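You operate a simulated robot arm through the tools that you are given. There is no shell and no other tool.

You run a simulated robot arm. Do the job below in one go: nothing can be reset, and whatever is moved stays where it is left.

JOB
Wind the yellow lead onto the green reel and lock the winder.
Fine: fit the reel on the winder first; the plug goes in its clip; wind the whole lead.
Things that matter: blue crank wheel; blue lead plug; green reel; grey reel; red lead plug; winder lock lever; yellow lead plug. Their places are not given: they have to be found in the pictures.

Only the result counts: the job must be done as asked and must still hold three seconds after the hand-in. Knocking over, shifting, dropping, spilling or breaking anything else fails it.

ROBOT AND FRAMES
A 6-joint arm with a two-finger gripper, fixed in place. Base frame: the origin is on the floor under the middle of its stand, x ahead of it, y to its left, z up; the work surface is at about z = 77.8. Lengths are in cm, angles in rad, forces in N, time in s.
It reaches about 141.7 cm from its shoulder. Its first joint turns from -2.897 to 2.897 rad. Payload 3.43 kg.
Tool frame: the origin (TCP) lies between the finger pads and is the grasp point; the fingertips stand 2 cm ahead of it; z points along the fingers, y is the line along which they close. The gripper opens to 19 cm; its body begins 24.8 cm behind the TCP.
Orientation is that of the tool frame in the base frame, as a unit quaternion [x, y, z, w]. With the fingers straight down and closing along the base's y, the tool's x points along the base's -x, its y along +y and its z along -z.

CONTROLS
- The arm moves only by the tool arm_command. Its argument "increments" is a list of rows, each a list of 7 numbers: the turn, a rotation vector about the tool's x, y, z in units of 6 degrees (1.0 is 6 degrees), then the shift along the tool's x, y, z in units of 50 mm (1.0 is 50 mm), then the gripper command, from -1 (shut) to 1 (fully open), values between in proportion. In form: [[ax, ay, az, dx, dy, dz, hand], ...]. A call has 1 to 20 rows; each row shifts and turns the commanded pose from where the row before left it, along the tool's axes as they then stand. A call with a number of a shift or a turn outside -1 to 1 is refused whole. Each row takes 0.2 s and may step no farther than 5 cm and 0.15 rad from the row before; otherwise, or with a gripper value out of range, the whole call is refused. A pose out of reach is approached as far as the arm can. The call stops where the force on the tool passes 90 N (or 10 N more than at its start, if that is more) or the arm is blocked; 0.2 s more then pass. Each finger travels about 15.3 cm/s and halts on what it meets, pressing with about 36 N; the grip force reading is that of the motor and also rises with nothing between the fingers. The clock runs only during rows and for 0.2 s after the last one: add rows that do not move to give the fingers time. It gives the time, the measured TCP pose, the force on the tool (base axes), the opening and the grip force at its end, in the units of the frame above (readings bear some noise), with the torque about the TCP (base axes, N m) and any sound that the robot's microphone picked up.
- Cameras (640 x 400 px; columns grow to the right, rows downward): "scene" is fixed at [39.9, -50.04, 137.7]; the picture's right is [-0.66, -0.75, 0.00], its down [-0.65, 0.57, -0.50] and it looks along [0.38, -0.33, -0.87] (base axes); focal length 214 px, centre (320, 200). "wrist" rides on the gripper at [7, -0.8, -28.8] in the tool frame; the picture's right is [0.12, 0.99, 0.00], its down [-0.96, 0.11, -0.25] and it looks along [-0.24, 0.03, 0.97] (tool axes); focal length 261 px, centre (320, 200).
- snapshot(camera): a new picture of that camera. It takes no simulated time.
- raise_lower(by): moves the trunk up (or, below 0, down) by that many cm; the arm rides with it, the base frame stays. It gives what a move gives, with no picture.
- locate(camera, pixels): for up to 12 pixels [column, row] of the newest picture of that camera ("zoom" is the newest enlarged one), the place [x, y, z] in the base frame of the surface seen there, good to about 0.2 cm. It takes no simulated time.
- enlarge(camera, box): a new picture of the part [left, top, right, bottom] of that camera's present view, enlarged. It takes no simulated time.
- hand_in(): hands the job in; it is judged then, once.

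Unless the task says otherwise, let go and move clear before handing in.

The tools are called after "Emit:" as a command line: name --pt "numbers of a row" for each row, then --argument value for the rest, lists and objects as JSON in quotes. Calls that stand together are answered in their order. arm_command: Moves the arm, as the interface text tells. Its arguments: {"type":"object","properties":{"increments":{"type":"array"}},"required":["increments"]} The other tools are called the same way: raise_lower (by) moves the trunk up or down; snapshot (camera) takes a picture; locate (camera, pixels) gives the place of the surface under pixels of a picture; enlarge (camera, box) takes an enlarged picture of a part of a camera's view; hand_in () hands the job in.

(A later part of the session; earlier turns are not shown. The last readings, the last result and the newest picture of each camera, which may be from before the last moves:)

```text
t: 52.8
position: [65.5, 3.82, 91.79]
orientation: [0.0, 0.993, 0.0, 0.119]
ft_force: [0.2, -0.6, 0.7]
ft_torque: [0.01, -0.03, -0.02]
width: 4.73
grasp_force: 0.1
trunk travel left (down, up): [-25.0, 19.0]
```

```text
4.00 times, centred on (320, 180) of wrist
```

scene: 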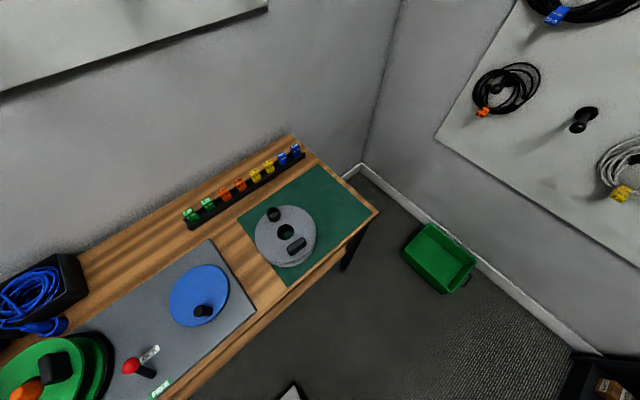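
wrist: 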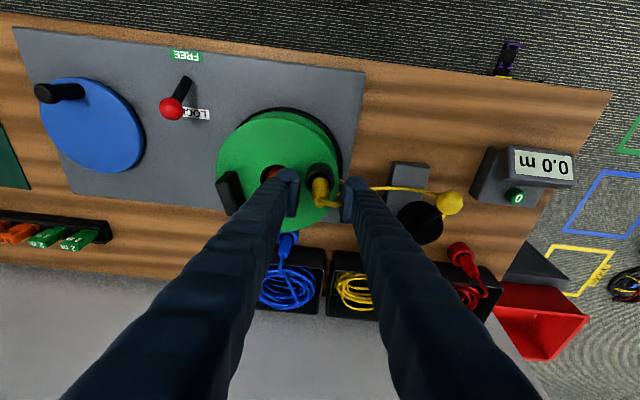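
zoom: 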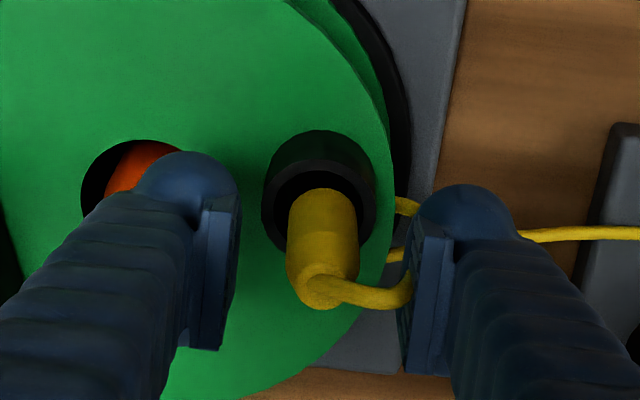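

No pull on the tool and the plug stays put. I'll rise clear by ~12 cm, bring the tool upright again and view the whole winder.

Emit:
arm_command --pt "0 0 0 -0.1 0 -0.4 -0.5" --pt "0 0 0 -0.15 0 -0.6 -0.5" --pt "0 0 0 -0.2 0 -0.8 -0.5" --pt "0 0 0 -0.15 0 -0.6 -0.5" --pt "0 0.8 0 0 0 0 -0.5" --pt "0 0.8 0 0 0 0 -0.5" --pt "0 0.7 0 0 0 0 -0.5" --pt "0 0 0 0 0 0 0.5" --pt "0 0 0 0 0 0 1" --pt "0 0 0 0 0 0 1"

Emit:
snapshot --camera "wrist"

Emit:
enlarge --camera "wrist" --box '[230, 90, 430, 260]'

Emit:
snapshot --camera "scene"

```text
t: 55.0
position: [65.64, 3.79, 104.21]
orientation: [0.0, 1.0, 0.0, 0.0]
ft_force: [-0.8, 0.7, -0.1]
ft_torque: [0.0, -0.01, 0.05]
width: 18.99
grasp_force: 0.0
trunk travel left (down, up): [-25.0, 19.0]
```

```text
taken
```

wrist: 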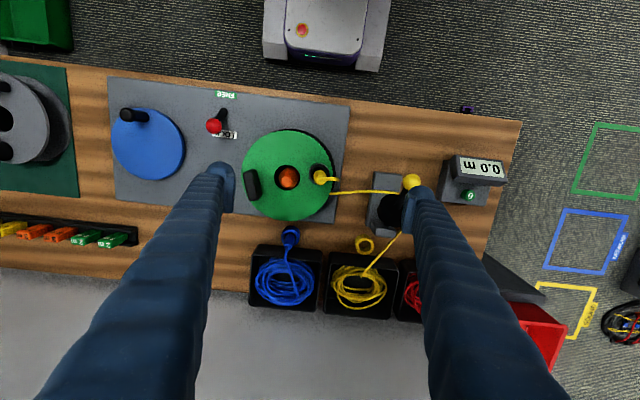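

```text
2.35 times, centred on (330, 175) of wrist
```

zoom: 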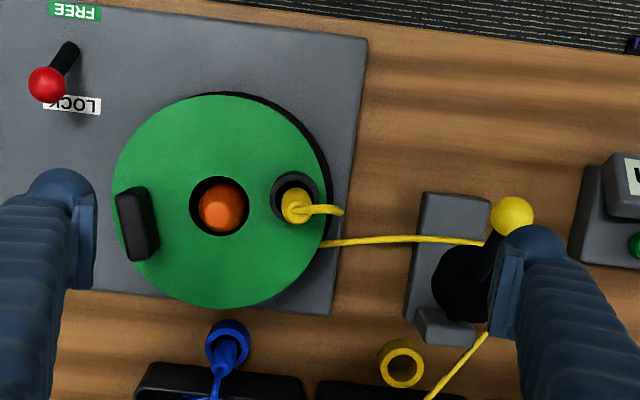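

```text
taken
```

scene: 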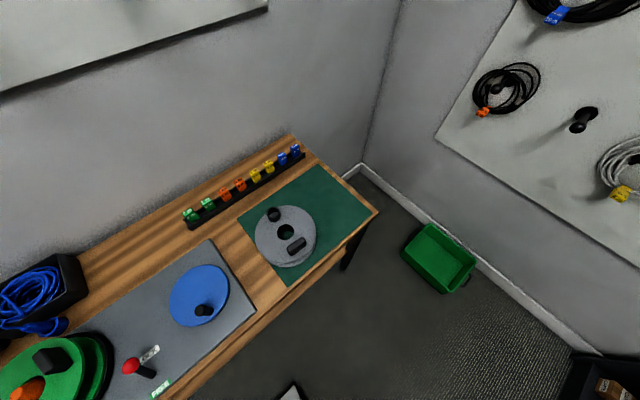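

The lead now runs from the reel via the measuring wheel to the coil, and the counter reads 0.0 m. Next I close the fingers and move to the +x side of the lever (knob at about (59.4,-16.3,84.7)) to push it to FREE.

Emit:
arm_command --pt "0 0 0 0.05 -0.8 0 0" --pt "0 0 0 0.05 -0.8 0 -0.7" --pt "0 0 0 0.05 -0.8 0 -1" --pt "0 0 0 0.05 -0.8 0 -1" --pt "0 0 0 0 -0.82 0 -1" --pt "0 0 0 0 0 0 -1"

Emit:
snapshot --camera "wrist"

Emit:
enlarge --camera "wrist" --box '[250, 90, 400, 200]'

```text
t: 56.4
position: [64.67, -16.43, 104.14]
orientation: [0.0, 1.0, 0.0, -0.001]
ft_force: [-0.1, -0.8, 0.4]
ft_torque: [0.09, -0.01, -0.01]
width: 0.0
grasp_force: 34.2
trunk travel left (down, up): [-25.0, 19.0]
```

```text
taken
```

wrist: 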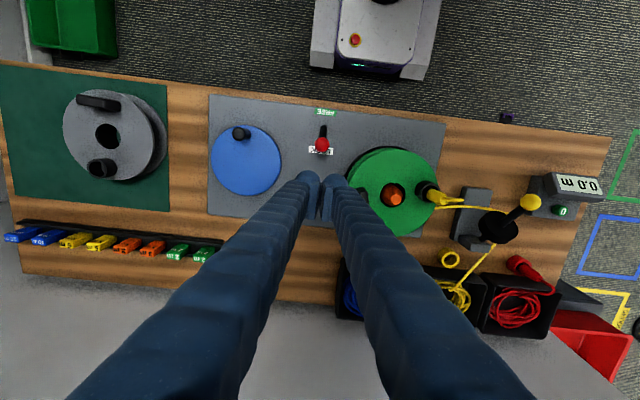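

```text
3.64 times, centred on (325, 145) of wrist
```

zoom: 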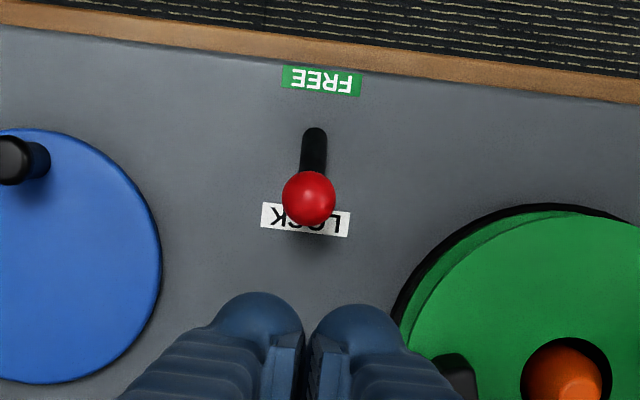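

The lever stands clearly over "LOCK". I'll locate its knob, base and labels from here.

Emit:
locate --camera "zoom" --pixels '[[309, 198], [309, 185], [309, 212], [290, 198], [328, 198], [314, 135], [313, 160], [322, 80], [285, 218], [340, 225], [450, 370], [300, 330]]'

```text
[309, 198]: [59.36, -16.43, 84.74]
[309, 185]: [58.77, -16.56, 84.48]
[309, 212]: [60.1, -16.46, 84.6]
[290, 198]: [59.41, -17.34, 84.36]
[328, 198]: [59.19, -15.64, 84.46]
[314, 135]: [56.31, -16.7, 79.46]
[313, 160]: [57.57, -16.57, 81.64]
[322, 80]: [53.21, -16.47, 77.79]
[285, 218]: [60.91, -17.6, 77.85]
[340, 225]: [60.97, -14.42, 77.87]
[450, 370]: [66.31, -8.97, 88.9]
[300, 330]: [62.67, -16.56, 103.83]
```

Knob centre is about (59.3,-16.45,83.6), the lever pivoting near x ≈ 56. I'll go down with closed fingers at x = 64.7 to tip height 83 and push gradually toward -x.

Emit:
arm_command --pt "0 0 0 0 0 0.9 -1" --pt "0 0 0 0 0 0.9 -1" --pt "0 0 0 0 0 0.9 -1" --pt "0 0 0 0 0 0.9 -1" --pt "0 0 0 0 0 0.22 -1" --pt "0 0 0 0.3 0 0 -1" --pt "0 0 0 0 0 0 -1"

Emit:
snapshot --camera "wrist"

Emit:
snapshot --camera "scene"

```text
t: 58.0
position: [63.09, -16.28, 85.19]
orientation: [0.0, 1.0, -0.001, 0.0]
ft_force: [-0.8, 1.1, -0.1]
ft_torque: [0.0, -0.04, -0.02]
width: 0.0
grasp_force: 34.5
trunk travel left (down, up): [-25.0, 19.0]
```

```text
taken
```

wrist: 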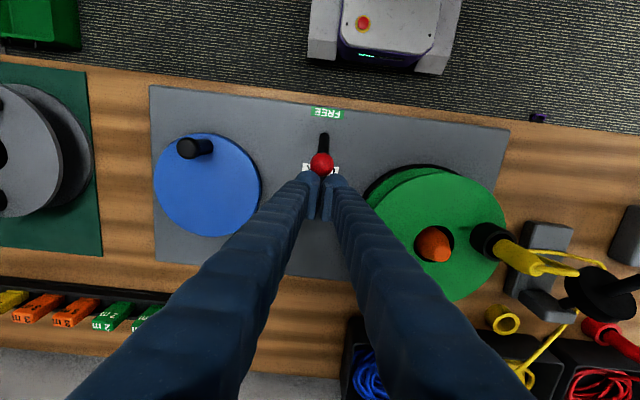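

```text
taken
```

scene: 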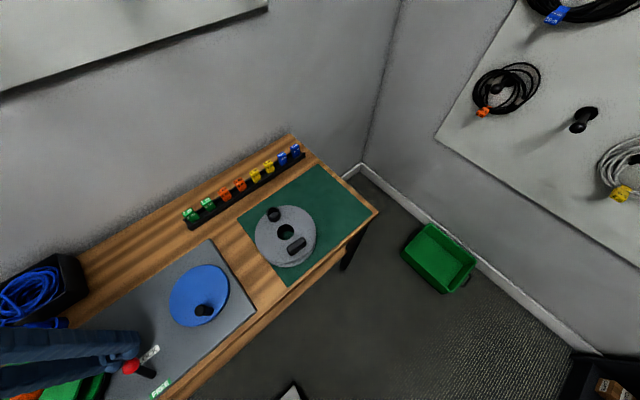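

The closed fingers stand just behind the red knob at (322,163). I'll push it toward FREE in small steps and read the force.

Emit:
arm_command --pt "0 0 0 0.14 0 0 -1" --pt "0 0 0 0.14 0 0 -1" --pt "0 0 0 0.14 0 0 -1" --pt "0 0 0 0.14 0 0 -1" --pt "0 0 0 0.14 0 0 -1" --pt "0 0 0 0.14 0 0 -1" --pt "0 0 0 0 0 0 -1"

Emit:
snapshot --camera "wrist"

```text
t: 59.6
position: [58.96, -16.37, 85.0]
orientation: [-0.001, 1.0, -0.001, 0.0]
ft_force: [0.4, -1.0, -0.5]
ft_torque: [0.0, 0.04, -0.01]
width: 0.01
grasp_force: 33.9
trunk travel left (down, up): [-25.0, 19.0]
```

```text
taken
```

wrist: 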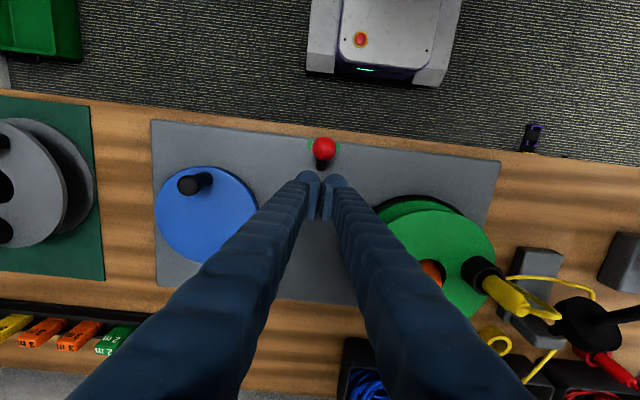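

The lever snapped over: the knob now covers the FREE label at (324,147). I'll confirm its location and rise clear.

Emit:
locate --camera "wrist" --pixels '[[324, 147], [322, 163], [195, 183], [207, 215]]'

Emit:
arm_command --pt "0 0 0 -0.2 0 -0.4 -1" --pt "0 0 0 0 0 -0.9 -1" --pt "0 0 0 0 0 -0.9 -1" --pt "0 0 0 0 0 -0.8 0" --pt "0 0 0 0 -0.9 0 1" --pt "0 0 0 0 -0.9 0 1" --pt "0 0 0 0 -0.9 0 1" --pt "0 0 0 0 0 0 1"

Emit:
snapshot --camera "wrist"

Emit:
enlarge --camera "wrist" --box '[230, 80, 430, 240]'

```text
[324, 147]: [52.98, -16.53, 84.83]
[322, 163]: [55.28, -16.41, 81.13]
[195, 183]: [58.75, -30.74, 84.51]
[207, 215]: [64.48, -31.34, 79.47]
```

```text
t: 61.4
position: [59.8, -29.89, 100.09]
orientation: [0.0, 1.0, 0.001, -0.001]
ft_force: [-0.6, -0.4, -0.1]
ft_torque: [0.15, 0.0, 0.02]
width: 19.01
grasp_force: 0.0
trunk travel left (down, up): [-25.0, 19.0]
```

```text
taken
```

wrist: 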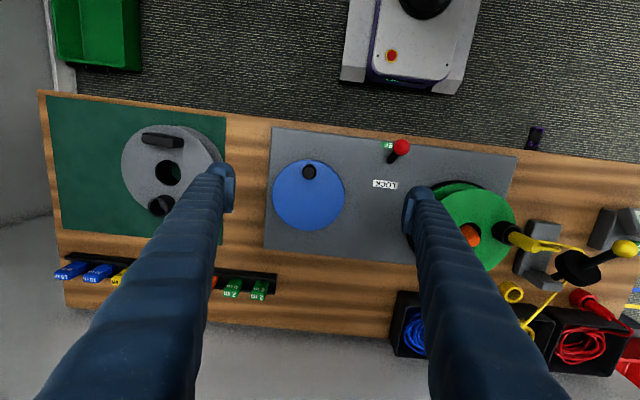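

```text
2.50 times, centred on (330, 160) of wrist
```

zoom: 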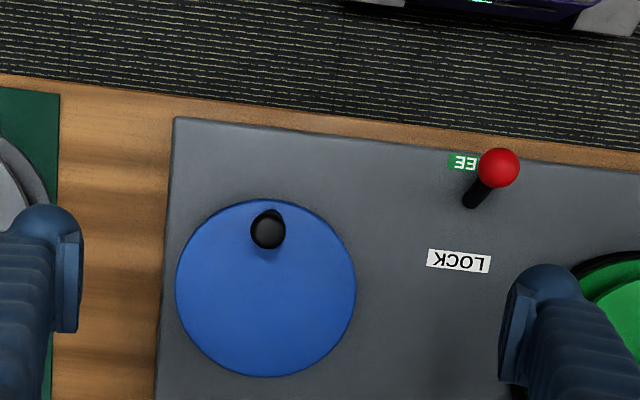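

The lever is at FREE. Now the crank: wheel centre at zoom (266,289), knob at zoom (268,230); I'll locate rim and knob precisely.

Emit:
locate --camera "zoom" --pixels '[[180, 289], [351, 289], [266, 373], [310, 213], [220, 213], [268, 232], [252, 232], [284, 232], [268, 217], [268, 246], [266, 289], [272, 212]]'

Emit:
enlarge --camera "wrist" --box '[290, 150, 330, 185]'

```text
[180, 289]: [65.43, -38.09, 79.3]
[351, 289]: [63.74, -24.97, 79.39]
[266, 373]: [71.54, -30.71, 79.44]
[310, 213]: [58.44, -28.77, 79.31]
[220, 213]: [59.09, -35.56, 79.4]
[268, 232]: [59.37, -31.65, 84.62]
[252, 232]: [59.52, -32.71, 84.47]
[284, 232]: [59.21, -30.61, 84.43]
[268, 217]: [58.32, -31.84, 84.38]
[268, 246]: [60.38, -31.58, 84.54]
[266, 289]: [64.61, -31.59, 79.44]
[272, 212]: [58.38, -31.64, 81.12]
```

```text
11.43 times, centred on (310, 168) of wrist
```

zoom: 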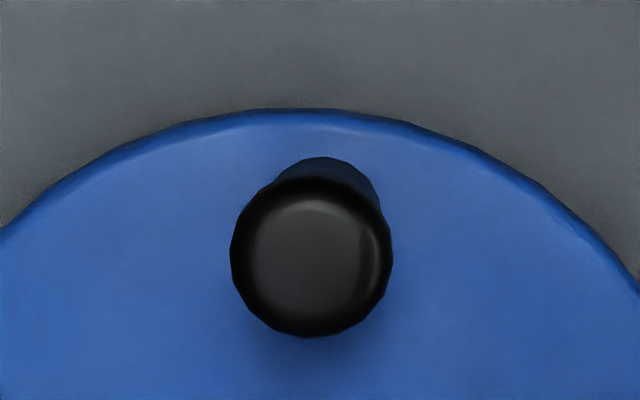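

Knob axis about (59.36,-31.65), top z 84.6, and wheel centre about (64.6,-31.5). I'll refine the wheel's centre with an enlarged view and careful rim points.

Emit:
enlarge --camera "wrist" --box '[268, 152, 350, 236]'

```text
4.76 times, centred on (309, 194) of wrist
```

zoom: 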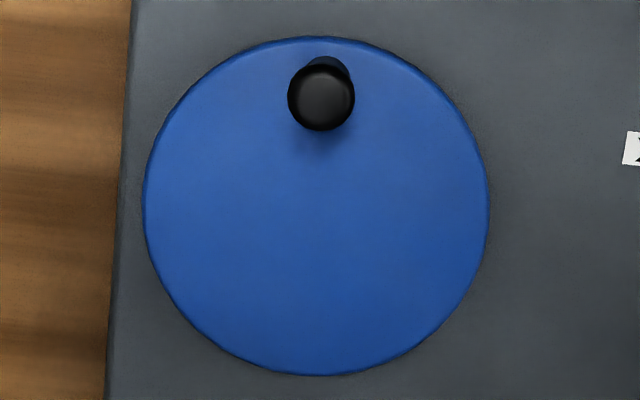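

Emit:
locate --camera "zoom" --pixels '[[150, 205], [484, 205], [316, 42], [316, 371], [198, 87], [435, 87], [198, 323], [435, 323], [320, 57], [345, 68], [320, 97], [316, 206]]'

```text
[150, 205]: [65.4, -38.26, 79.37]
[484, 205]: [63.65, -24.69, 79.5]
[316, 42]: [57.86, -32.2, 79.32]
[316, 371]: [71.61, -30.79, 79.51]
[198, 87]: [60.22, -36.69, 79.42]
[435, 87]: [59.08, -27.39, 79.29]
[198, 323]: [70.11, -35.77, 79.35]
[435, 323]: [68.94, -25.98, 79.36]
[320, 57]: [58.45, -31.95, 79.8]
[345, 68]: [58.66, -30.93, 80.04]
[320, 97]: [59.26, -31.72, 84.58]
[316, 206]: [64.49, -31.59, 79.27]
```

Wheel centre (64.61,-31.47), knob axis about (59.33,-31.66), crank radius ≈ 5.27 cm. I'll go over the knob with a 6 cm opening and lower to TCP z ≈ 83.3.

Emit:
arm_command --pt "0 0 0 0.094 -0.354 0 0.2" --pt "0 0 0 0 0 0.6 -0.37" --pt "0 0 0 0 0 0.8 -0.37" --pt "0 0 0 0 0 0.8 -0.37" --pt "0 0 0 0 0 0.6 -0.37" --pt "0 0 0 0 0 0 -0.37"

Emit:
snapshot --camera "wrist"

Emit:
enlarge --camera "wrist" --box '[260, 140, 380, 240]'

```text
t: 62.8
position: [59.37, -31.55, 86.14]
orientation: [0.0, 1.0, 0.001, -0.001]
ft_force: [-0.1, 0.4, 0.3]
ft_torque: [0.01, -0.02, -0.03]
width: 5.98
grasp_force: 0.1
trunk travel left (down, up): [-25.0, 19.0]
```

```text
taken
```

wrist: 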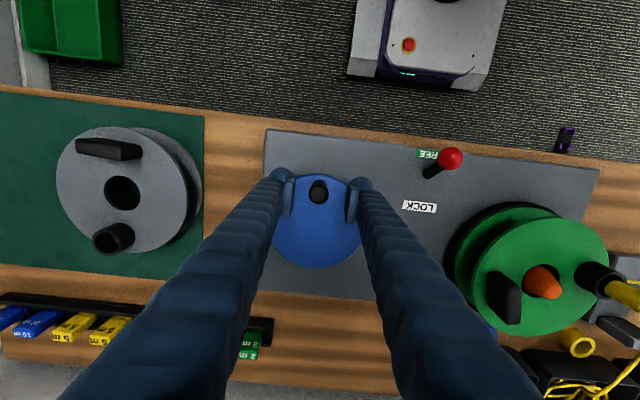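

```text
4.00 times, centred on (320, 190) of wrist
```

zoom: 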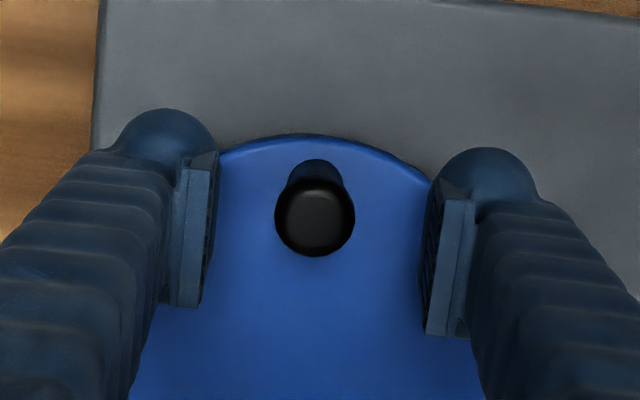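

The knob is centred between the fingers. I'll lower 2.8 cm more and close on it.

Emit:
arm_command --pt "0 0 0 0 0 0.3 -0.37" --pt "0 0 0 0 0 0.26 -0.37" --pt "0 0 0 0 0 0 -0.6" --pt "0 0 0 0 0 0 -0.75" --pt "0 0 0 0 0 0 -1" --pt "0 0 0 0 0 0 -1"

Emit:
enlarge --camera "wrist" --box '[260, 140, 380, 240]'

```text
t: 64.2
position: [59.37, -31.65, 83.25]
orientation: [0.001, 1.0, -0.001, 0.0]
ft_force: [-1.7, -3.8, -2.3]
ft_torque: [0.0, -0.12, -0.17]
width: 2.03
grasp_force: 45.3
trunk travel left (down, up): [-25.0, 19.0]
```

```text
4.00 times, centred on (320, 190) of wrist
```

zoom: 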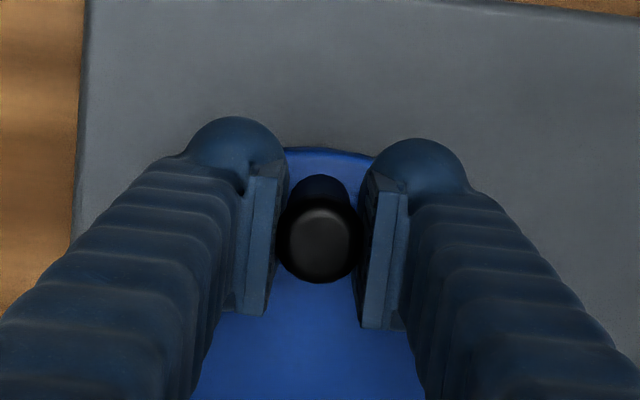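

The knob is held (2.03 cm, 45 N). I'll try a quarter turn clockwise (seen from above) along the 5.24 cm circle and watch forces and the counter.

Emit:
arm_command --pt "0 0 0 -0.0658 0.4038 0 -1" --pt "0 0 0 -0.2153 0.3479 0 -1" --pt "0 0 0 -0.332 0.239 0 -1" --pt "0 0 0 -0.3982 0.0938 0 -1" --pt "0 0 0 0 0 0 -1"

Emit:
snapshot --camera "wrist"

Emit:
snapshot --camera "scene"

```text
t: 64.6
position: [59.36, -31.51, 83.4]
orientation: [0.003, 1.0, -0.003, 0.001]
ft_force: [-11.0, -28.1, -8.7]
ft_torque: [-0.05, 1.0, -0.1]
width: 2.02
grasp_force: 45.1
trunk travel left (down, up): [-25.0, 19.0]
stopped in row 1: the force on the tool passed its limit at 104 N (the readings are from after the stop); the commanded pose is now the measured one
```

```text
taken
```

wrist: 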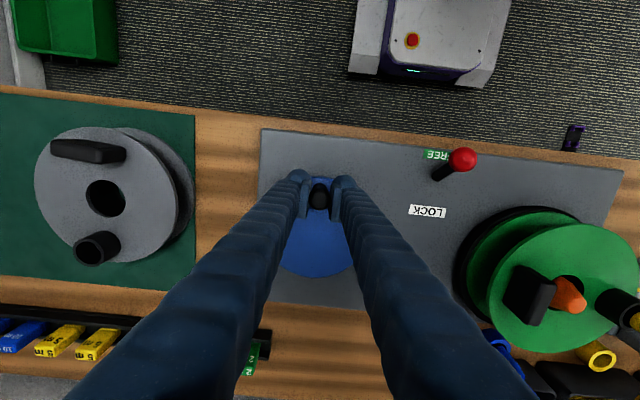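

```text
taken
```

scene: 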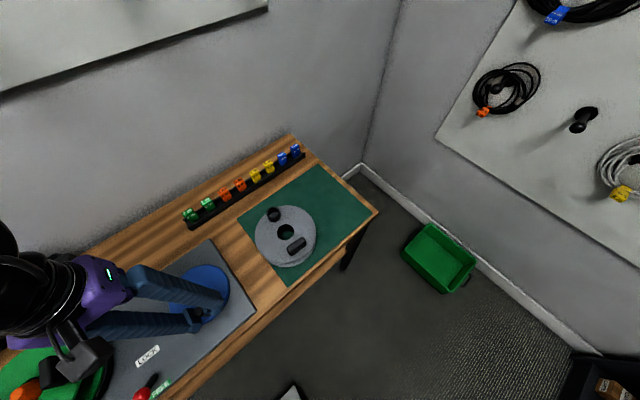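

It was blocked at once (104 N, pushing back along -y), perhaps too abrupt or the wrong way. I'll try the other direction gently, half a centimetre at a time.

Emit:
arm_command --pt "0 0 0 0 -0.05 0 -1" --pt "0 0 0 0 -0.05 0 -1" --pt "0 0 0 -0.005 -0.06 0 -1" --pt "0 0 0 -0.01 -0.06 0 -1" --pt "0 0 0 0 0 0 -1"

Emit:
snapshot --camera "wrist"

```text
t: 65.8
position: [59.63, -32.37, 83.35]
orientation: [0.002, 1.0, -0.002, 0.002]
ft_force: [-11.0, -9.2, -15.2]
ft_torque: [-0.04, 0.14, -0.37]
width: 2.04
grasp_force: 44.7
trunk travel left (down, up): [-25.0, 19.0]
```

```text
taken
```

wrist: 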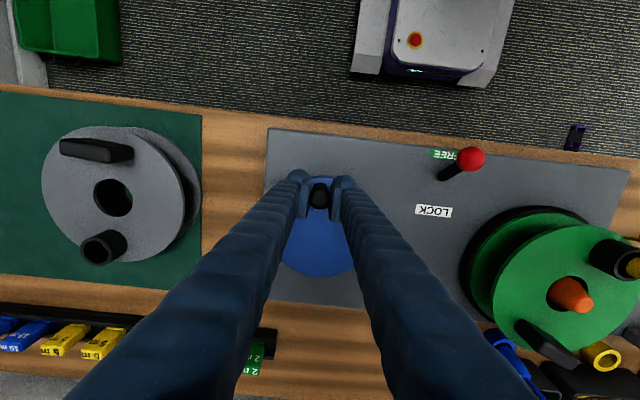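

Counter-clockwise the wheel turns, and the reel turns with it (handle moved from (535,295) to (545,345)), faster than the crank — geared up, so I must move gently. I'll continue another ~36° counter-clockwise slowly and read forces.

Emit:
arm_command --pt "0 0 0 -0.0406 -0.1028 0 -1" --pt "0 0 0 -0.04 -0.1022 0 -1" --pt "0 0 0 -0.0504 -0.0974 0 -1" --pt "0 0 0 -0.0604 -0.0916 0 -1" --pt "0 0 0 -0.0696 -0.0846 0 -1" --pt "0 0 0 -0.0782 -0.077 0 -1" --pt "0 0 0 0 0 0 -1"

Emit:
snapshot --camera "wrist"

Emit:
enlarge --camera "wrist" --box '[440, 120, 640, 400]'

```text
t: 67.4
position: [61.61, -35.28, 83.48]
orientation: [0.002, 1.0, -0.004, 0.003]
ft_force: [4.0, -9.6, -7.7]
ft_torque: [-0.01, -0.58, -0.32]
width: 2.02
grasp_force: 44.6
trunk travel left (down, up): [-25.0, 19.0]
```

```text
taken
```

wrist: 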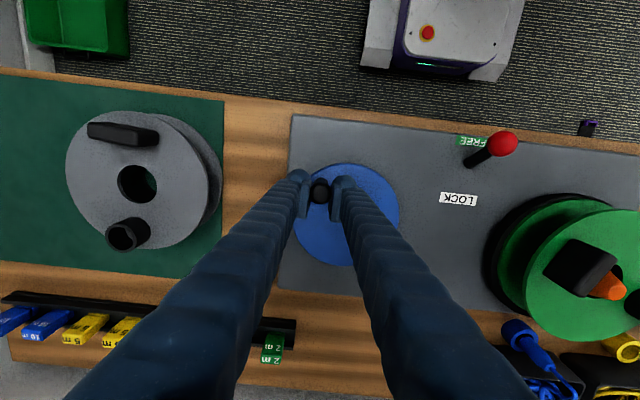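

```text
1.43 times, centred on (540, 260) of wrist
```

zoom: 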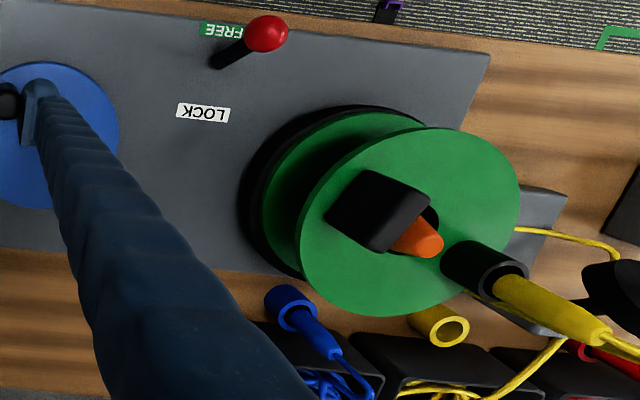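

The reel's handle and ring are at quite different angles now, so I need the true reel-to-crank ratio. I'll locate handle, ring and plug now, then hold still and compare to see if the reel coasts.

Emit:
locate --camera "zoom" --pixels '[[390, 210], [465, 265], [495, 270], [420, 240], [330, 190], [560, 310], [440, 150], [350, 280], [580, 330], [530, 235]]'

Emit:
arm_command --pt "0 0 0 0 0 0 -1" --pt "0 0 0 0 0 0 -1" --pt "0 0 0 0 0 0 -1" --pt "0 0 0 0 0 0 -1"

Emit:
enlarge --camera "wrist" --box '[440, 120, 640, 400]'

```text
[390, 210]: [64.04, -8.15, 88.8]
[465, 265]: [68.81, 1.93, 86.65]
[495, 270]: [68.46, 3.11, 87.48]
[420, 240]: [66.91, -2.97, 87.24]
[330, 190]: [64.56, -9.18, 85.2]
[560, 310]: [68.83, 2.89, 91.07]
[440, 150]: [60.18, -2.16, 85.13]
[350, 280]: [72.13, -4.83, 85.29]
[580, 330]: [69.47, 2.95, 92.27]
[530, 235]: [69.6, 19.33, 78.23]
```

```text
t: 68.4
position: [61.33, -34.98, 83.47]
orientation: [0.002, 1.0, -0.004, 0.001]
ft_force: [7.2, -1.8, 6.5]
ft_torque: [0.0, 0.07, -0.26]
width: 2.04
grasp_force: 45.4
trunk travel left (down, up): [-25.0, 19.0]
```

```text
1.43 times, centred on (540, 260) of wrist
```

zoom: 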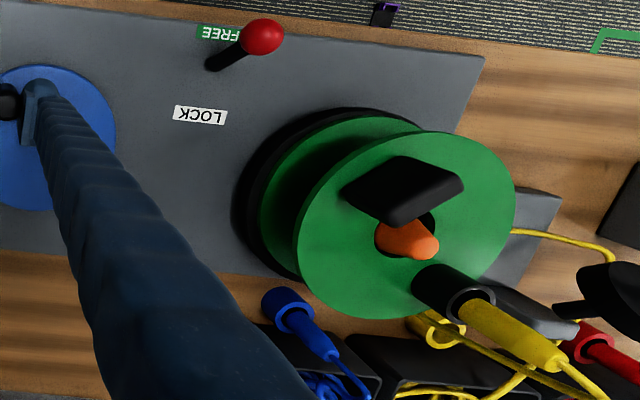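

While holding, the crank settled back ~5° and the reel turned clockwise noticeably, so the reel is geared up. I'll measure the reel angle precisely now.

Emit:
locate --camera "zoom" --pixels '[[400, 175], [350, 190], [455, 180], [470, 295], [430, 275], [410, 240], [490, 320], [530, 345], [560, 370], [300, 250], [500, 200], [400, 300]]'

Emit:
snapshot --camera "wrist"

Emit:
snapshot --camera "scene"

```text
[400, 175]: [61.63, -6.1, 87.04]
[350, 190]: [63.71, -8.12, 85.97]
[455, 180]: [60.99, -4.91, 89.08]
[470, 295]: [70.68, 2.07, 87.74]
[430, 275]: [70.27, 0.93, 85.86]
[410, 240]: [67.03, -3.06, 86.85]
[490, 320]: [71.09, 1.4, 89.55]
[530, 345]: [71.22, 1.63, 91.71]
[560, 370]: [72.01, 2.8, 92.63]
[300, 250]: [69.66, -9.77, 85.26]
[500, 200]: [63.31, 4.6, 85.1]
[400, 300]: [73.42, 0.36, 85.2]
```

```text
taken
```

wrist: 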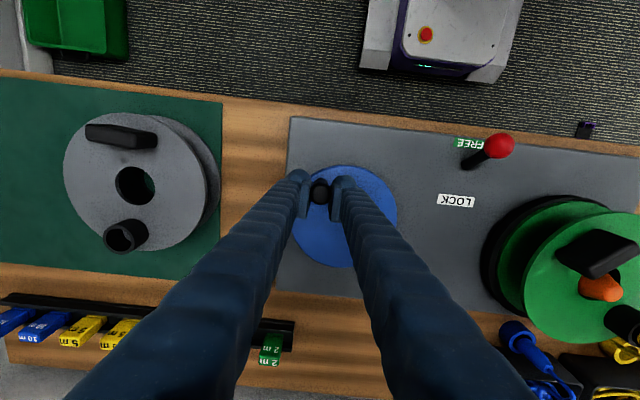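

```text
taken
```

scene: 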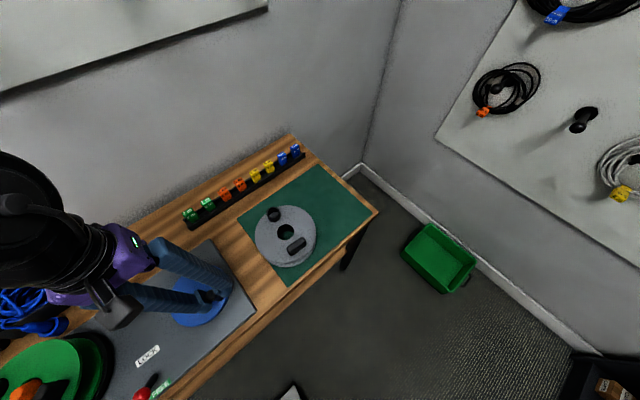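

The reel is geared up by several times, so its inertia explains the jolt; gentle acceleration is needed. Before going on I must learn the winding direction: I'll release the knob, rise and look at the counter and lead.

Emit:
arm_command --pt "0 0 0 0 0 0 -0.7" --pt "0 0 0 0 0 0 -0.5" --pt "0 0 0 0 0 -0.5 -0.5" --pt "0 0 0 0 0 -0.9 -0.5" --pt "0 0 0 0 0 -0.9 -0.5" --pt "0 0 0 0 0 -0.9 0.3" --pt "0 0 0 0 0.9 -0.3 1" --pt "0 0 0 0 0.95 0 1" --pt "0 0 0 0 0.95 0 1" --pt "0 0 0 0 0.95 0 1" --pt "0 0 0 0 0.95 0 1" --pt "0 0 0 0 0 0 1"

Emit:
snapshot --camera "wrist"

Emit:
enlarge --camera "wrist" --box '[330, 100, 600, 290]'

```text
t: 71.0
position: [61.32, -11.42, 101.0]
orientation: [0.003, 1.0, -0.002, 0.002]
ft_force: [0.2, 0.4, 0.3]
ft_torque: [-0.13, 0.0, -0.03]
width: 19.0
grasp_force: 0.1
trunk travel left (down, up): [-25.0, 19.0]
```

```text
taken
```

wrist: 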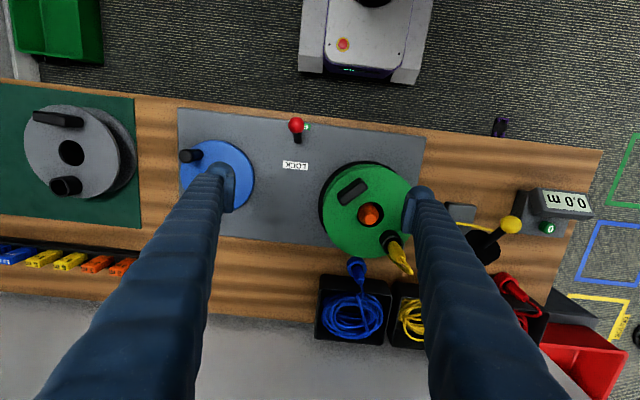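

```text
2.11 times, centred on (465, 195) of wrist
```

zoom: 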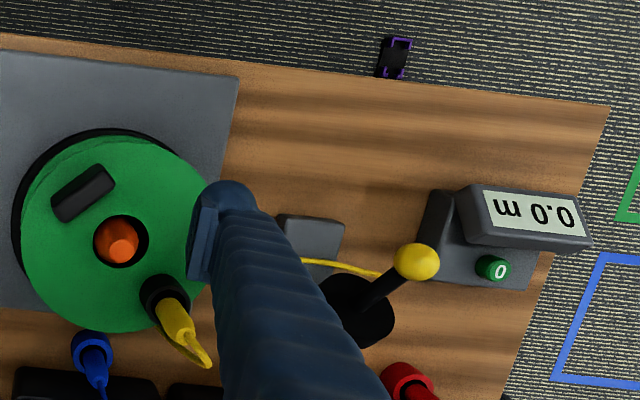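

The counter still reads 0.0 m. I'll shift a little further +y for an unobstructed view of the lead between reel and guide.

Emit:
arm_command --pt "0 0 0 -0.3 0.9 0 1" --pt "0 0 0 -0.3 0.9 0 1" --pt "0 0 0 -0.3 0.9 0 1" --pt "0 0 0 0 0 0 1"

Emit:
snapshot --camera "wrist"

Emit:
enlarge --camera "wrist" --box '[240, 90, 440, 290]'

```text
t: 72.0
position: [65.99, 2.29, 100.74]
orientation: [0.002, 1.0, -0.003, 0.002]
ft_force: [0.7, 0.5, 0.4]
ft_torque: [-0.1, 0.0, -0.02]
width: 18.99
grasp_force: 0.0
trunk travel left (down, up): [-25.0, 19.0]
```

```text
taken
```

wrist: 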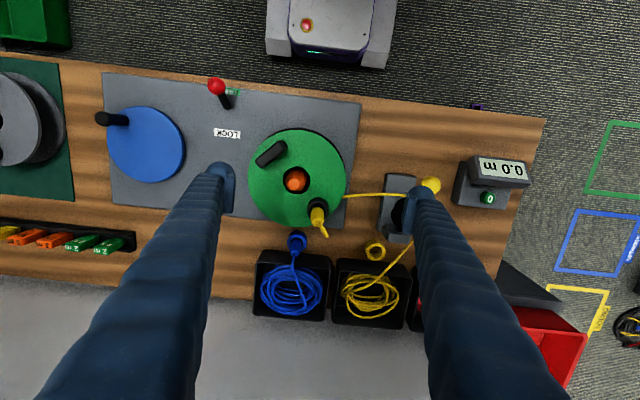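

```text
2.00 times, centred on (340, 190) of wrist
```

zoom: 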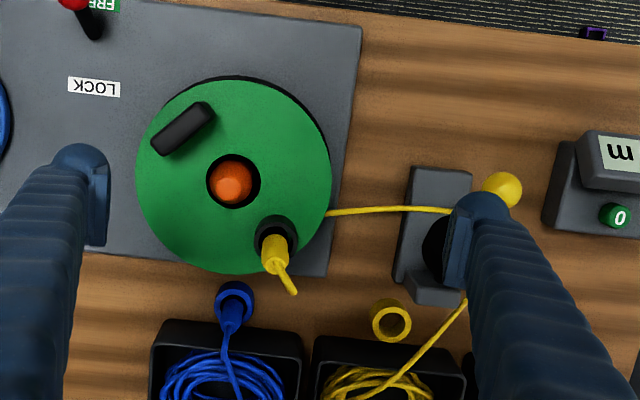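

The lead runs straight from the reel's rim at zoom (330,212) to the guide. I'll locate that line, the ring and the crank knob.

Emit:
locate --camera "zoom" --pixels '[[332, 212], [360, 210], [400, 208], [440, 210], [276, 222], [262, 240], [295, 238], [180, 130], [160, 145], [207, 108], [440, 335], [232, 182]]'

Emit:
locate --camera "wrist" --pixels '[[102, 118], [120, 121], [145, 145], [216, 87]]'

```text
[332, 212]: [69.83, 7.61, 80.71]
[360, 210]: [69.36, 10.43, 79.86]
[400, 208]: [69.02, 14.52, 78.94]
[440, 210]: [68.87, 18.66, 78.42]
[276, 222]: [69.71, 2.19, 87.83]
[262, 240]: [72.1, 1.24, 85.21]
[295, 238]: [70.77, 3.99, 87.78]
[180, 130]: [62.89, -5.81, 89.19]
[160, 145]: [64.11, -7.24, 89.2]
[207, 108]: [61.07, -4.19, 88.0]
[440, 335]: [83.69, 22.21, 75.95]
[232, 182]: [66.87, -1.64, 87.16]
```

```text
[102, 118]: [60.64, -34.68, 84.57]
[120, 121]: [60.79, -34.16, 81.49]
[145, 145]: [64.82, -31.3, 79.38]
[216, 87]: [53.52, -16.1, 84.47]
```

After nearly one reel turn counter-clockwise the counter still shows 0.0, and the lead leaves the reel on its +x side, so clockwise must be the winding direction. I'll return over the crank knob and re-locate it.

Emit:
arm_command --pt "0 0 0 0.12 -0.93 0 1" --pt "0 0 0 0.12 -0.93 0 1" --pt "0 0 0 0.12 -0.93 0 1" --pt "0 0 0 0.12 -0.93 0 1" --pt "0 0 0 0.12 -0.93 0 1" --pt "0 0 0 0.12 -0.93 0 0.3" --pt "0 0 0 0.12 -0.93 0 -0.37" --pt "0 0 0 0.12 -0.93 0 -0.37" --pt "0 0 0 0 0 0 -0.37"

Emit:
snapshot --camera "wrist"

Emit:
enlarge --camera "wrist" --box '[270, 110, 370, 190]'

```text
t: 74.0
position: [60.86, -35.3, 100.95]
orientation: [0.002, 1.0, -0.003, 0.002]
ft_force: [0.0, -0.4, -0.5]
ft_torque: [0.1, -0.02, 0.0]
width: 5.96
grasp_force: 0.1
trunk travel left (down, up): [-25.0, 19.0]
```

```text
taken
```

wrist: 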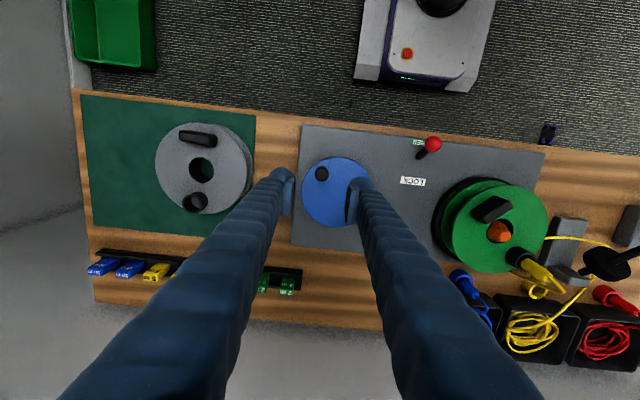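

```text
5.00 times, centred on (320, 150) of wrist
```

zoom: 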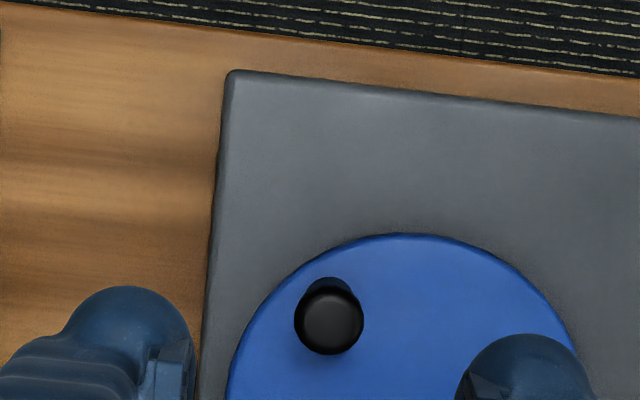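

Emit:
locate --camera "zoom" --pixels '[[330, 320], [299, 320], [359, 320], [330, 292], [330, 350], [345, 285]]'

```text
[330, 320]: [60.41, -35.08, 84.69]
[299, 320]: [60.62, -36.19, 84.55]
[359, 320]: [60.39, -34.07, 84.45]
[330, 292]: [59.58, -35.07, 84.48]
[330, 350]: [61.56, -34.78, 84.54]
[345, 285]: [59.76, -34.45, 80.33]
```

Knob axis is now at about (60.55,-35.08). I'll align, lower onto it and close.

Emit:
arm_command --pt "0 0 0 0.062 0.044 0.8 -0.37" --pt "0 0 0 0 0 0.9 -0.37" --pt "0 0 0 0 0 0.9 -0.37" --pt "0 0 0 0 0 0.6 -0.37" --pt "0 0 0 0 0 0.33 -0.37" --pt "0 0 0 0 0 0 -0.6" --pt "0 0 0 0 0 0 -0.75" --pt "0 0 0 0 0 0 -1" --pt "0 0 0 0 0 0 -1"

Emit:
snapshot --camera "wrist"

```text
t: 76.0
position: [60.77, -35.12, 83.34]
orientation: [0.003, 1.0, -0.002, 0.002]
ft_force: [-3.9, -12.3, -3.2]
ft_torque: [-0.01, -0.15, -0.31]
width: 2.02
grasp_force: 45.4
trunk travel left (down, up): [-25.0, 19.0]
```

```text
taken
```

wrist: 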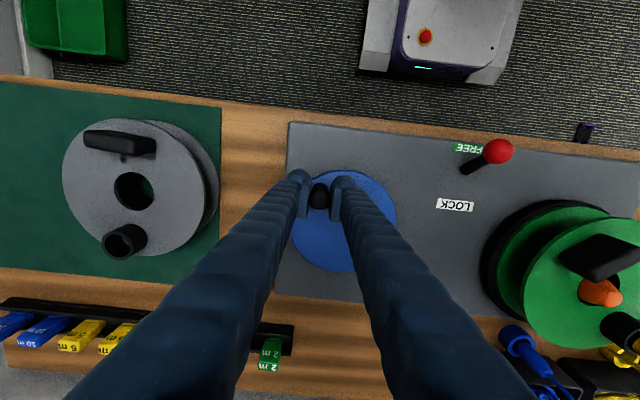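

The knob is held again at φ ≈ 223°. I'll now turn 40° clockwise with a slow start and stop.

Emit:
arm_command --pt "0 0 0 0.0123 0.0136 0 -1" --pt "0 0 0 0.0238 0.0279 0 -1" --pt "0 0 0 0.0339 0.0434 0 -1" --pt "0 0 0 0.0416 0.0605 0 -1" --pt "0 0 0 0.0459 0.0795 0 -1" --pt "0 0 0 0.0388 0.0832 0 -1" --pt "0 0 0 0.0314 0.0862 0 -1" --pt "0 0 0 0.0237 0.0886 0 -1" --pt "0 0 0 0.0134 0.0722 0 -1" --pt "0 0 0 0.0067 0.0547 0 -1" --pt "0 0 0 0.0029 0.0366 0 -1" --pt "0 0 0 0.001 0.0183 0 -1" --pt "0 0 0 0 0 0 -1"

Emit:
snapshot --camera "wrist"

```text
t: 78.8
position: [59.34, -31.67, 83.41]
orientation: [0.001, 1.0, -0.002, 0.001]
ft_force: [-3.4, -6.8, -7.8]
ft_torque: [0.06, -0.23, -0.28]
width: 2.03
grasp_force: 44.4
trunk travel left (down, up): [-25.0, 19.0]
```

```text
taken
```

wrist: 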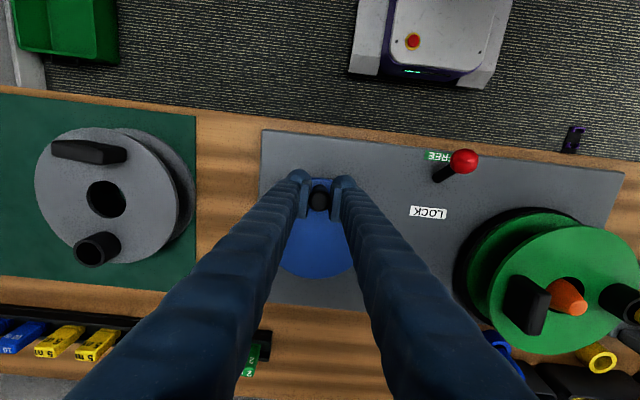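

Clockwise turning works smoothly with a gentle start (reel back near its earlier orientation, crank φ ≈ 182°). I'll continue clockwise another 56°.

Emit:
arm_command --pt "0 0 0 0.0006 0.0367 0 -1" --pt "0 0 0 -0.0026 0.0734 0 -1" --pt "0 0 0 -0.0134 0.1093 0 -1" --pt "0 0 0 -0.0355 0.1424 0 -1" --pt "0 0 0 -0.055 0.1361 0 -1" --pt "0 0 0 -0.0734 0.1271 0 -1" --pt "0 0 0 -0.0904 0.1157 0 -1" --pt "0 0 0 -0.0779 0.0779 0 -1" --pt "0 0 0 -0.0563 0.0472 0 -1" --pt "0 0 0 -0.0293 0.0221 0 -1" --pt "0 0 0 0 0 0 -1"

Emit:
snapshot --camera "wrist"

```text
t: 79.6
position: [59.38, -31.55, 83.29]
orientation: [0.004, 1.0, -0.003, 0.003]
ft_force: [-5.7, -24.7, -13.4]
ft_torque: [0.01, 1.12, -0.12]
width: 2.04
grasp_force: 45.0
trunk travel left (down, up): [-25.0, 19.0]
stopped in row 4: the force on the tool passed its limit at 99 N (the readings are from after the stop); the commanded pose is now the measured one
```

```text
taken
```

wrist: 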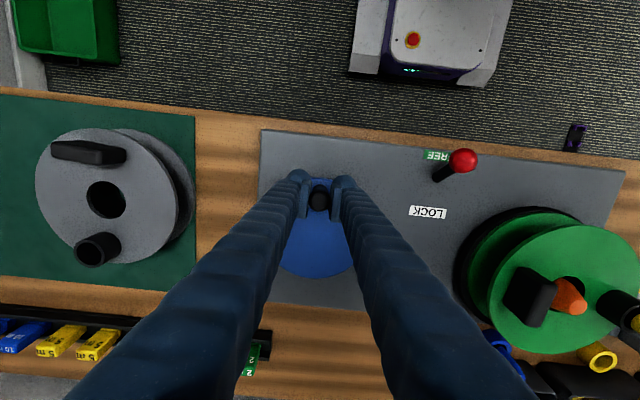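

There's a hard stop at this angle clockwise, so the crank's zero is here and counter-clockwise is the way to wind. I'll turn counter-clockwise ~170° with smooth acceleration and deceleration.

Emit:
arm_command --pt "0 0 0 -0.0019 -0.0367 0 -1" --pt "0 0 0 -0.0077 -0.073 0 -1" --pt "0 0 0 -0.021 -0.1081 0 -1" --pt "0 0 0 -0.0454 -0.1396 0 -1" --pt "0 0 0 -0.0833 -0.1634 0 -1" --pt "0 0 0 -0.1354 -0.1733 0 -1" --pt "0 0 0 -0.1685 -0.1414 0 -1" --pt "0 0 0 -0.1942 -0.1033 0 -1" --pt "0 0 0 -0.2114 -0.0606 0 -1" --pt "0 0 0 -0.2194 -0.0153 0 -1" --pt "0 0 0 -0.2178 0.0306 0 -1" --pt "0 0 0 -0.2067 0.0752 0 -1" --pt "0 0 0 -0.1865 0.1165 0 -1" --pt "0 0 0 -0.1582 0.1528 0 -1" --pt "0 0 0 -0.1052 0.1502 0 -1" --pt "0 0 0 -0.0643 0.1319 0 -1" --pt "0 0 0 -0.0359 0.1041 0 -1" --pt "0 0 0 -0.0178 0.0712 0 -1" --pt "0 0 0 -0.007 0.036 0 -1" --pt "0 0 0 0 0 0 -1"

Emit:
snapshot --camera "wrist"

```text
t: 82.2
position: [67.88, -37.03, 83.76]
orientation: [0.002, 1.0, -0.01, 0.012]
ft_force: [14.6, -23.8, -26.4]
ft_torque: [0.14, -1.0, 0.28]
width: 2.06
grasp_force: 44.4
trunk travel left (down, up): [-25.0, 19.0]
stopped in row 13: the force on the tool passed its limit at 96 N (the readings are from after the stop); the commanded pose is now the measured one
```

```text
taken
```

wrist: 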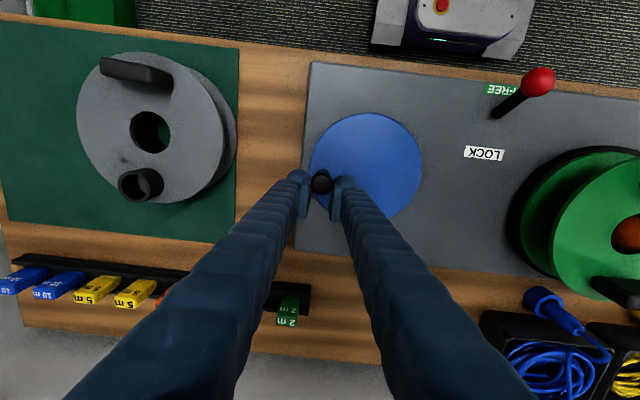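

It stopped at 96 N near φ ≈ 300°, with the TCP outside my circle (r ≈ 6.4). I'll check the wheel and knob geometry in the picture.

Emit:
enlarge --camera "wrist" --box '[270, 100, 430, 230]'

Emit:
locate --camera "wrist" --pixels '[[366, 116], [418, 160], [330, 135], [405, 205], [366, 168], [321, 182], [321, 176], [400, 128], [417, 180], [345, 120]]'

```text
3.08 times, centred on (350, 165) of wrist
```

zoom: 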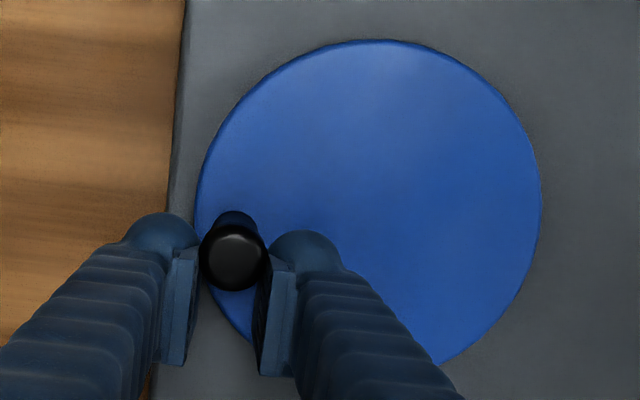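

```text
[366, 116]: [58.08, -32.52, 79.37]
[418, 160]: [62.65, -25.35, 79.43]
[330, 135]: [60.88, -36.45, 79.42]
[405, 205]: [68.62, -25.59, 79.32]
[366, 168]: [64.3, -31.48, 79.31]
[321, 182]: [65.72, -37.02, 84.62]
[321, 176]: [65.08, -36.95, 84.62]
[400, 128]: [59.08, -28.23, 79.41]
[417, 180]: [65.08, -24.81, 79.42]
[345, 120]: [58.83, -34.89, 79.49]
```

The knob slid ~2 cm along the pads: it is at about (65.6,-37.0) while the TCP went ahead — the drag grows with speed, so I must crank slower. I'll open, re-centre on the knob and grip again.

Emit:
arm_command --pt "0 0 0 0 0 0 -0.7" --pt "0 0 0 0 0 0 -0.6" --pt "0 0 0 0 0 0 -0.5" --pt "0 0 0 0 0 0 -0.5"

Emit:
snapshot --camera "wrist"

Emit:
enlarge --camera "wrist" --box '[270, 130, 370, 220]'

```text
t: 83.2
position: [67.36, -36.58, 83.93]
orientation: [0.003, 1.0, -0.009, 0.01]
ft_force: [-0.3, 0.7, 0.0]
ft_torque: [0.01, 0.01, -0.02]
width: 4.76
grasp_force: 0.0
trunk travel left (down, up): [-25.0, 19.0]
```

```text
taken
```

wrist: 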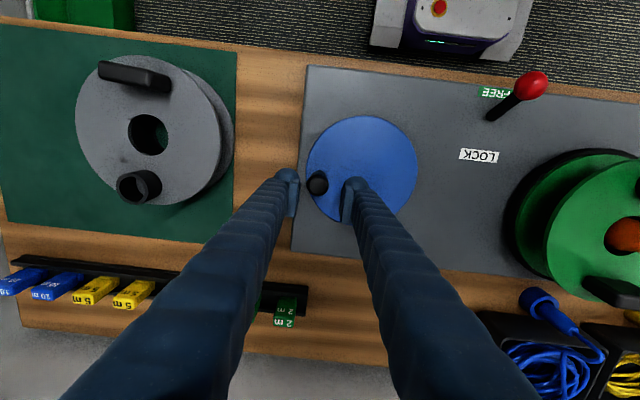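

```text
4.44 times, centred on (320, 175) of wrist
```

zoom: 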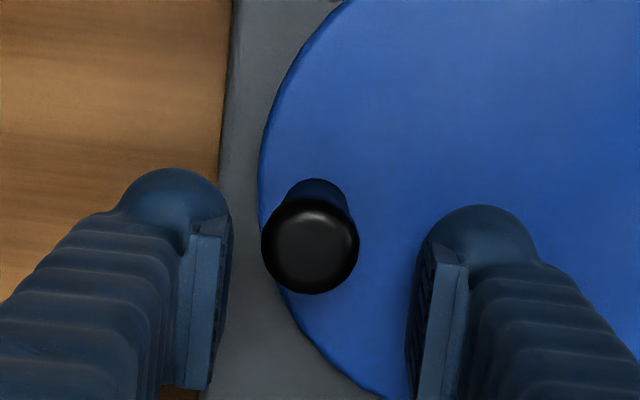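

Emit:
locate --camera "zoom" --pixels '[[310, 245], [267, 245], [353, 245], [310, 205], [310, 286], [318, 190]]'

```text
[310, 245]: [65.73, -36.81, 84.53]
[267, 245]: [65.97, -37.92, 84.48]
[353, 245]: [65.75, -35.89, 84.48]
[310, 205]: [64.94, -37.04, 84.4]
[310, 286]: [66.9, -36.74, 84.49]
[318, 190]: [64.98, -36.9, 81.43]
```

The knob is at (65.9,-36.9), giving a wheel centre of about (64.63,-31.65) and radius 5.32. I'll re-centre the gripper on it (also removing the small tilt), grip again, and see.

Emit:
arm_command --pt "-0.17 0.19 -0.06 0.15 -0.03 0.08 -0.5" --pt "0 0 0 0.14 -0.034 0.09 -0.5" --pt "0 0 0 0 0 0 -0.5" --pt "0 0 0 0 0 0 -0.5"

Emit:
enlarge --camera "wrist" --box '[270, 130, 370, 220]'

Emit:
locate --camera "zoom" --pixels '[[320, 270], [320, 300], [280, 280], [360, 280]]'

```text
t: 84.2
position: [66.09, -36.81, 83.18]
orientation: [-0.001, 1.0, -0.001, 0.0]
ft_force: [0.0, 0.2, -0.4]
ft_torque: [-0.03, 0.04, -0.01]
width: 4.75
grasp_force: 0.1
trunk travel left (down, up): [-25.0, 19.0]
```

```text
4.44 times, centred on (320, 175) of wrist
```

zoom: 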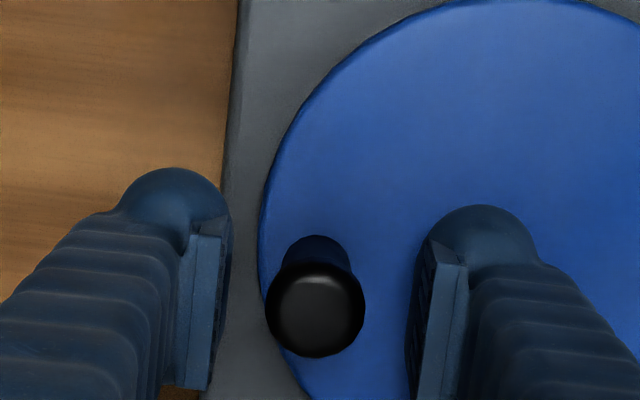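

```text
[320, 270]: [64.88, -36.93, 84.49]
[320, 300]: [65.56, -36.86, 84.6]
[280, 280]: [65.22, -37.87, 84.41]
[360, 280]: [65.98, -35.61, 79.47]
```

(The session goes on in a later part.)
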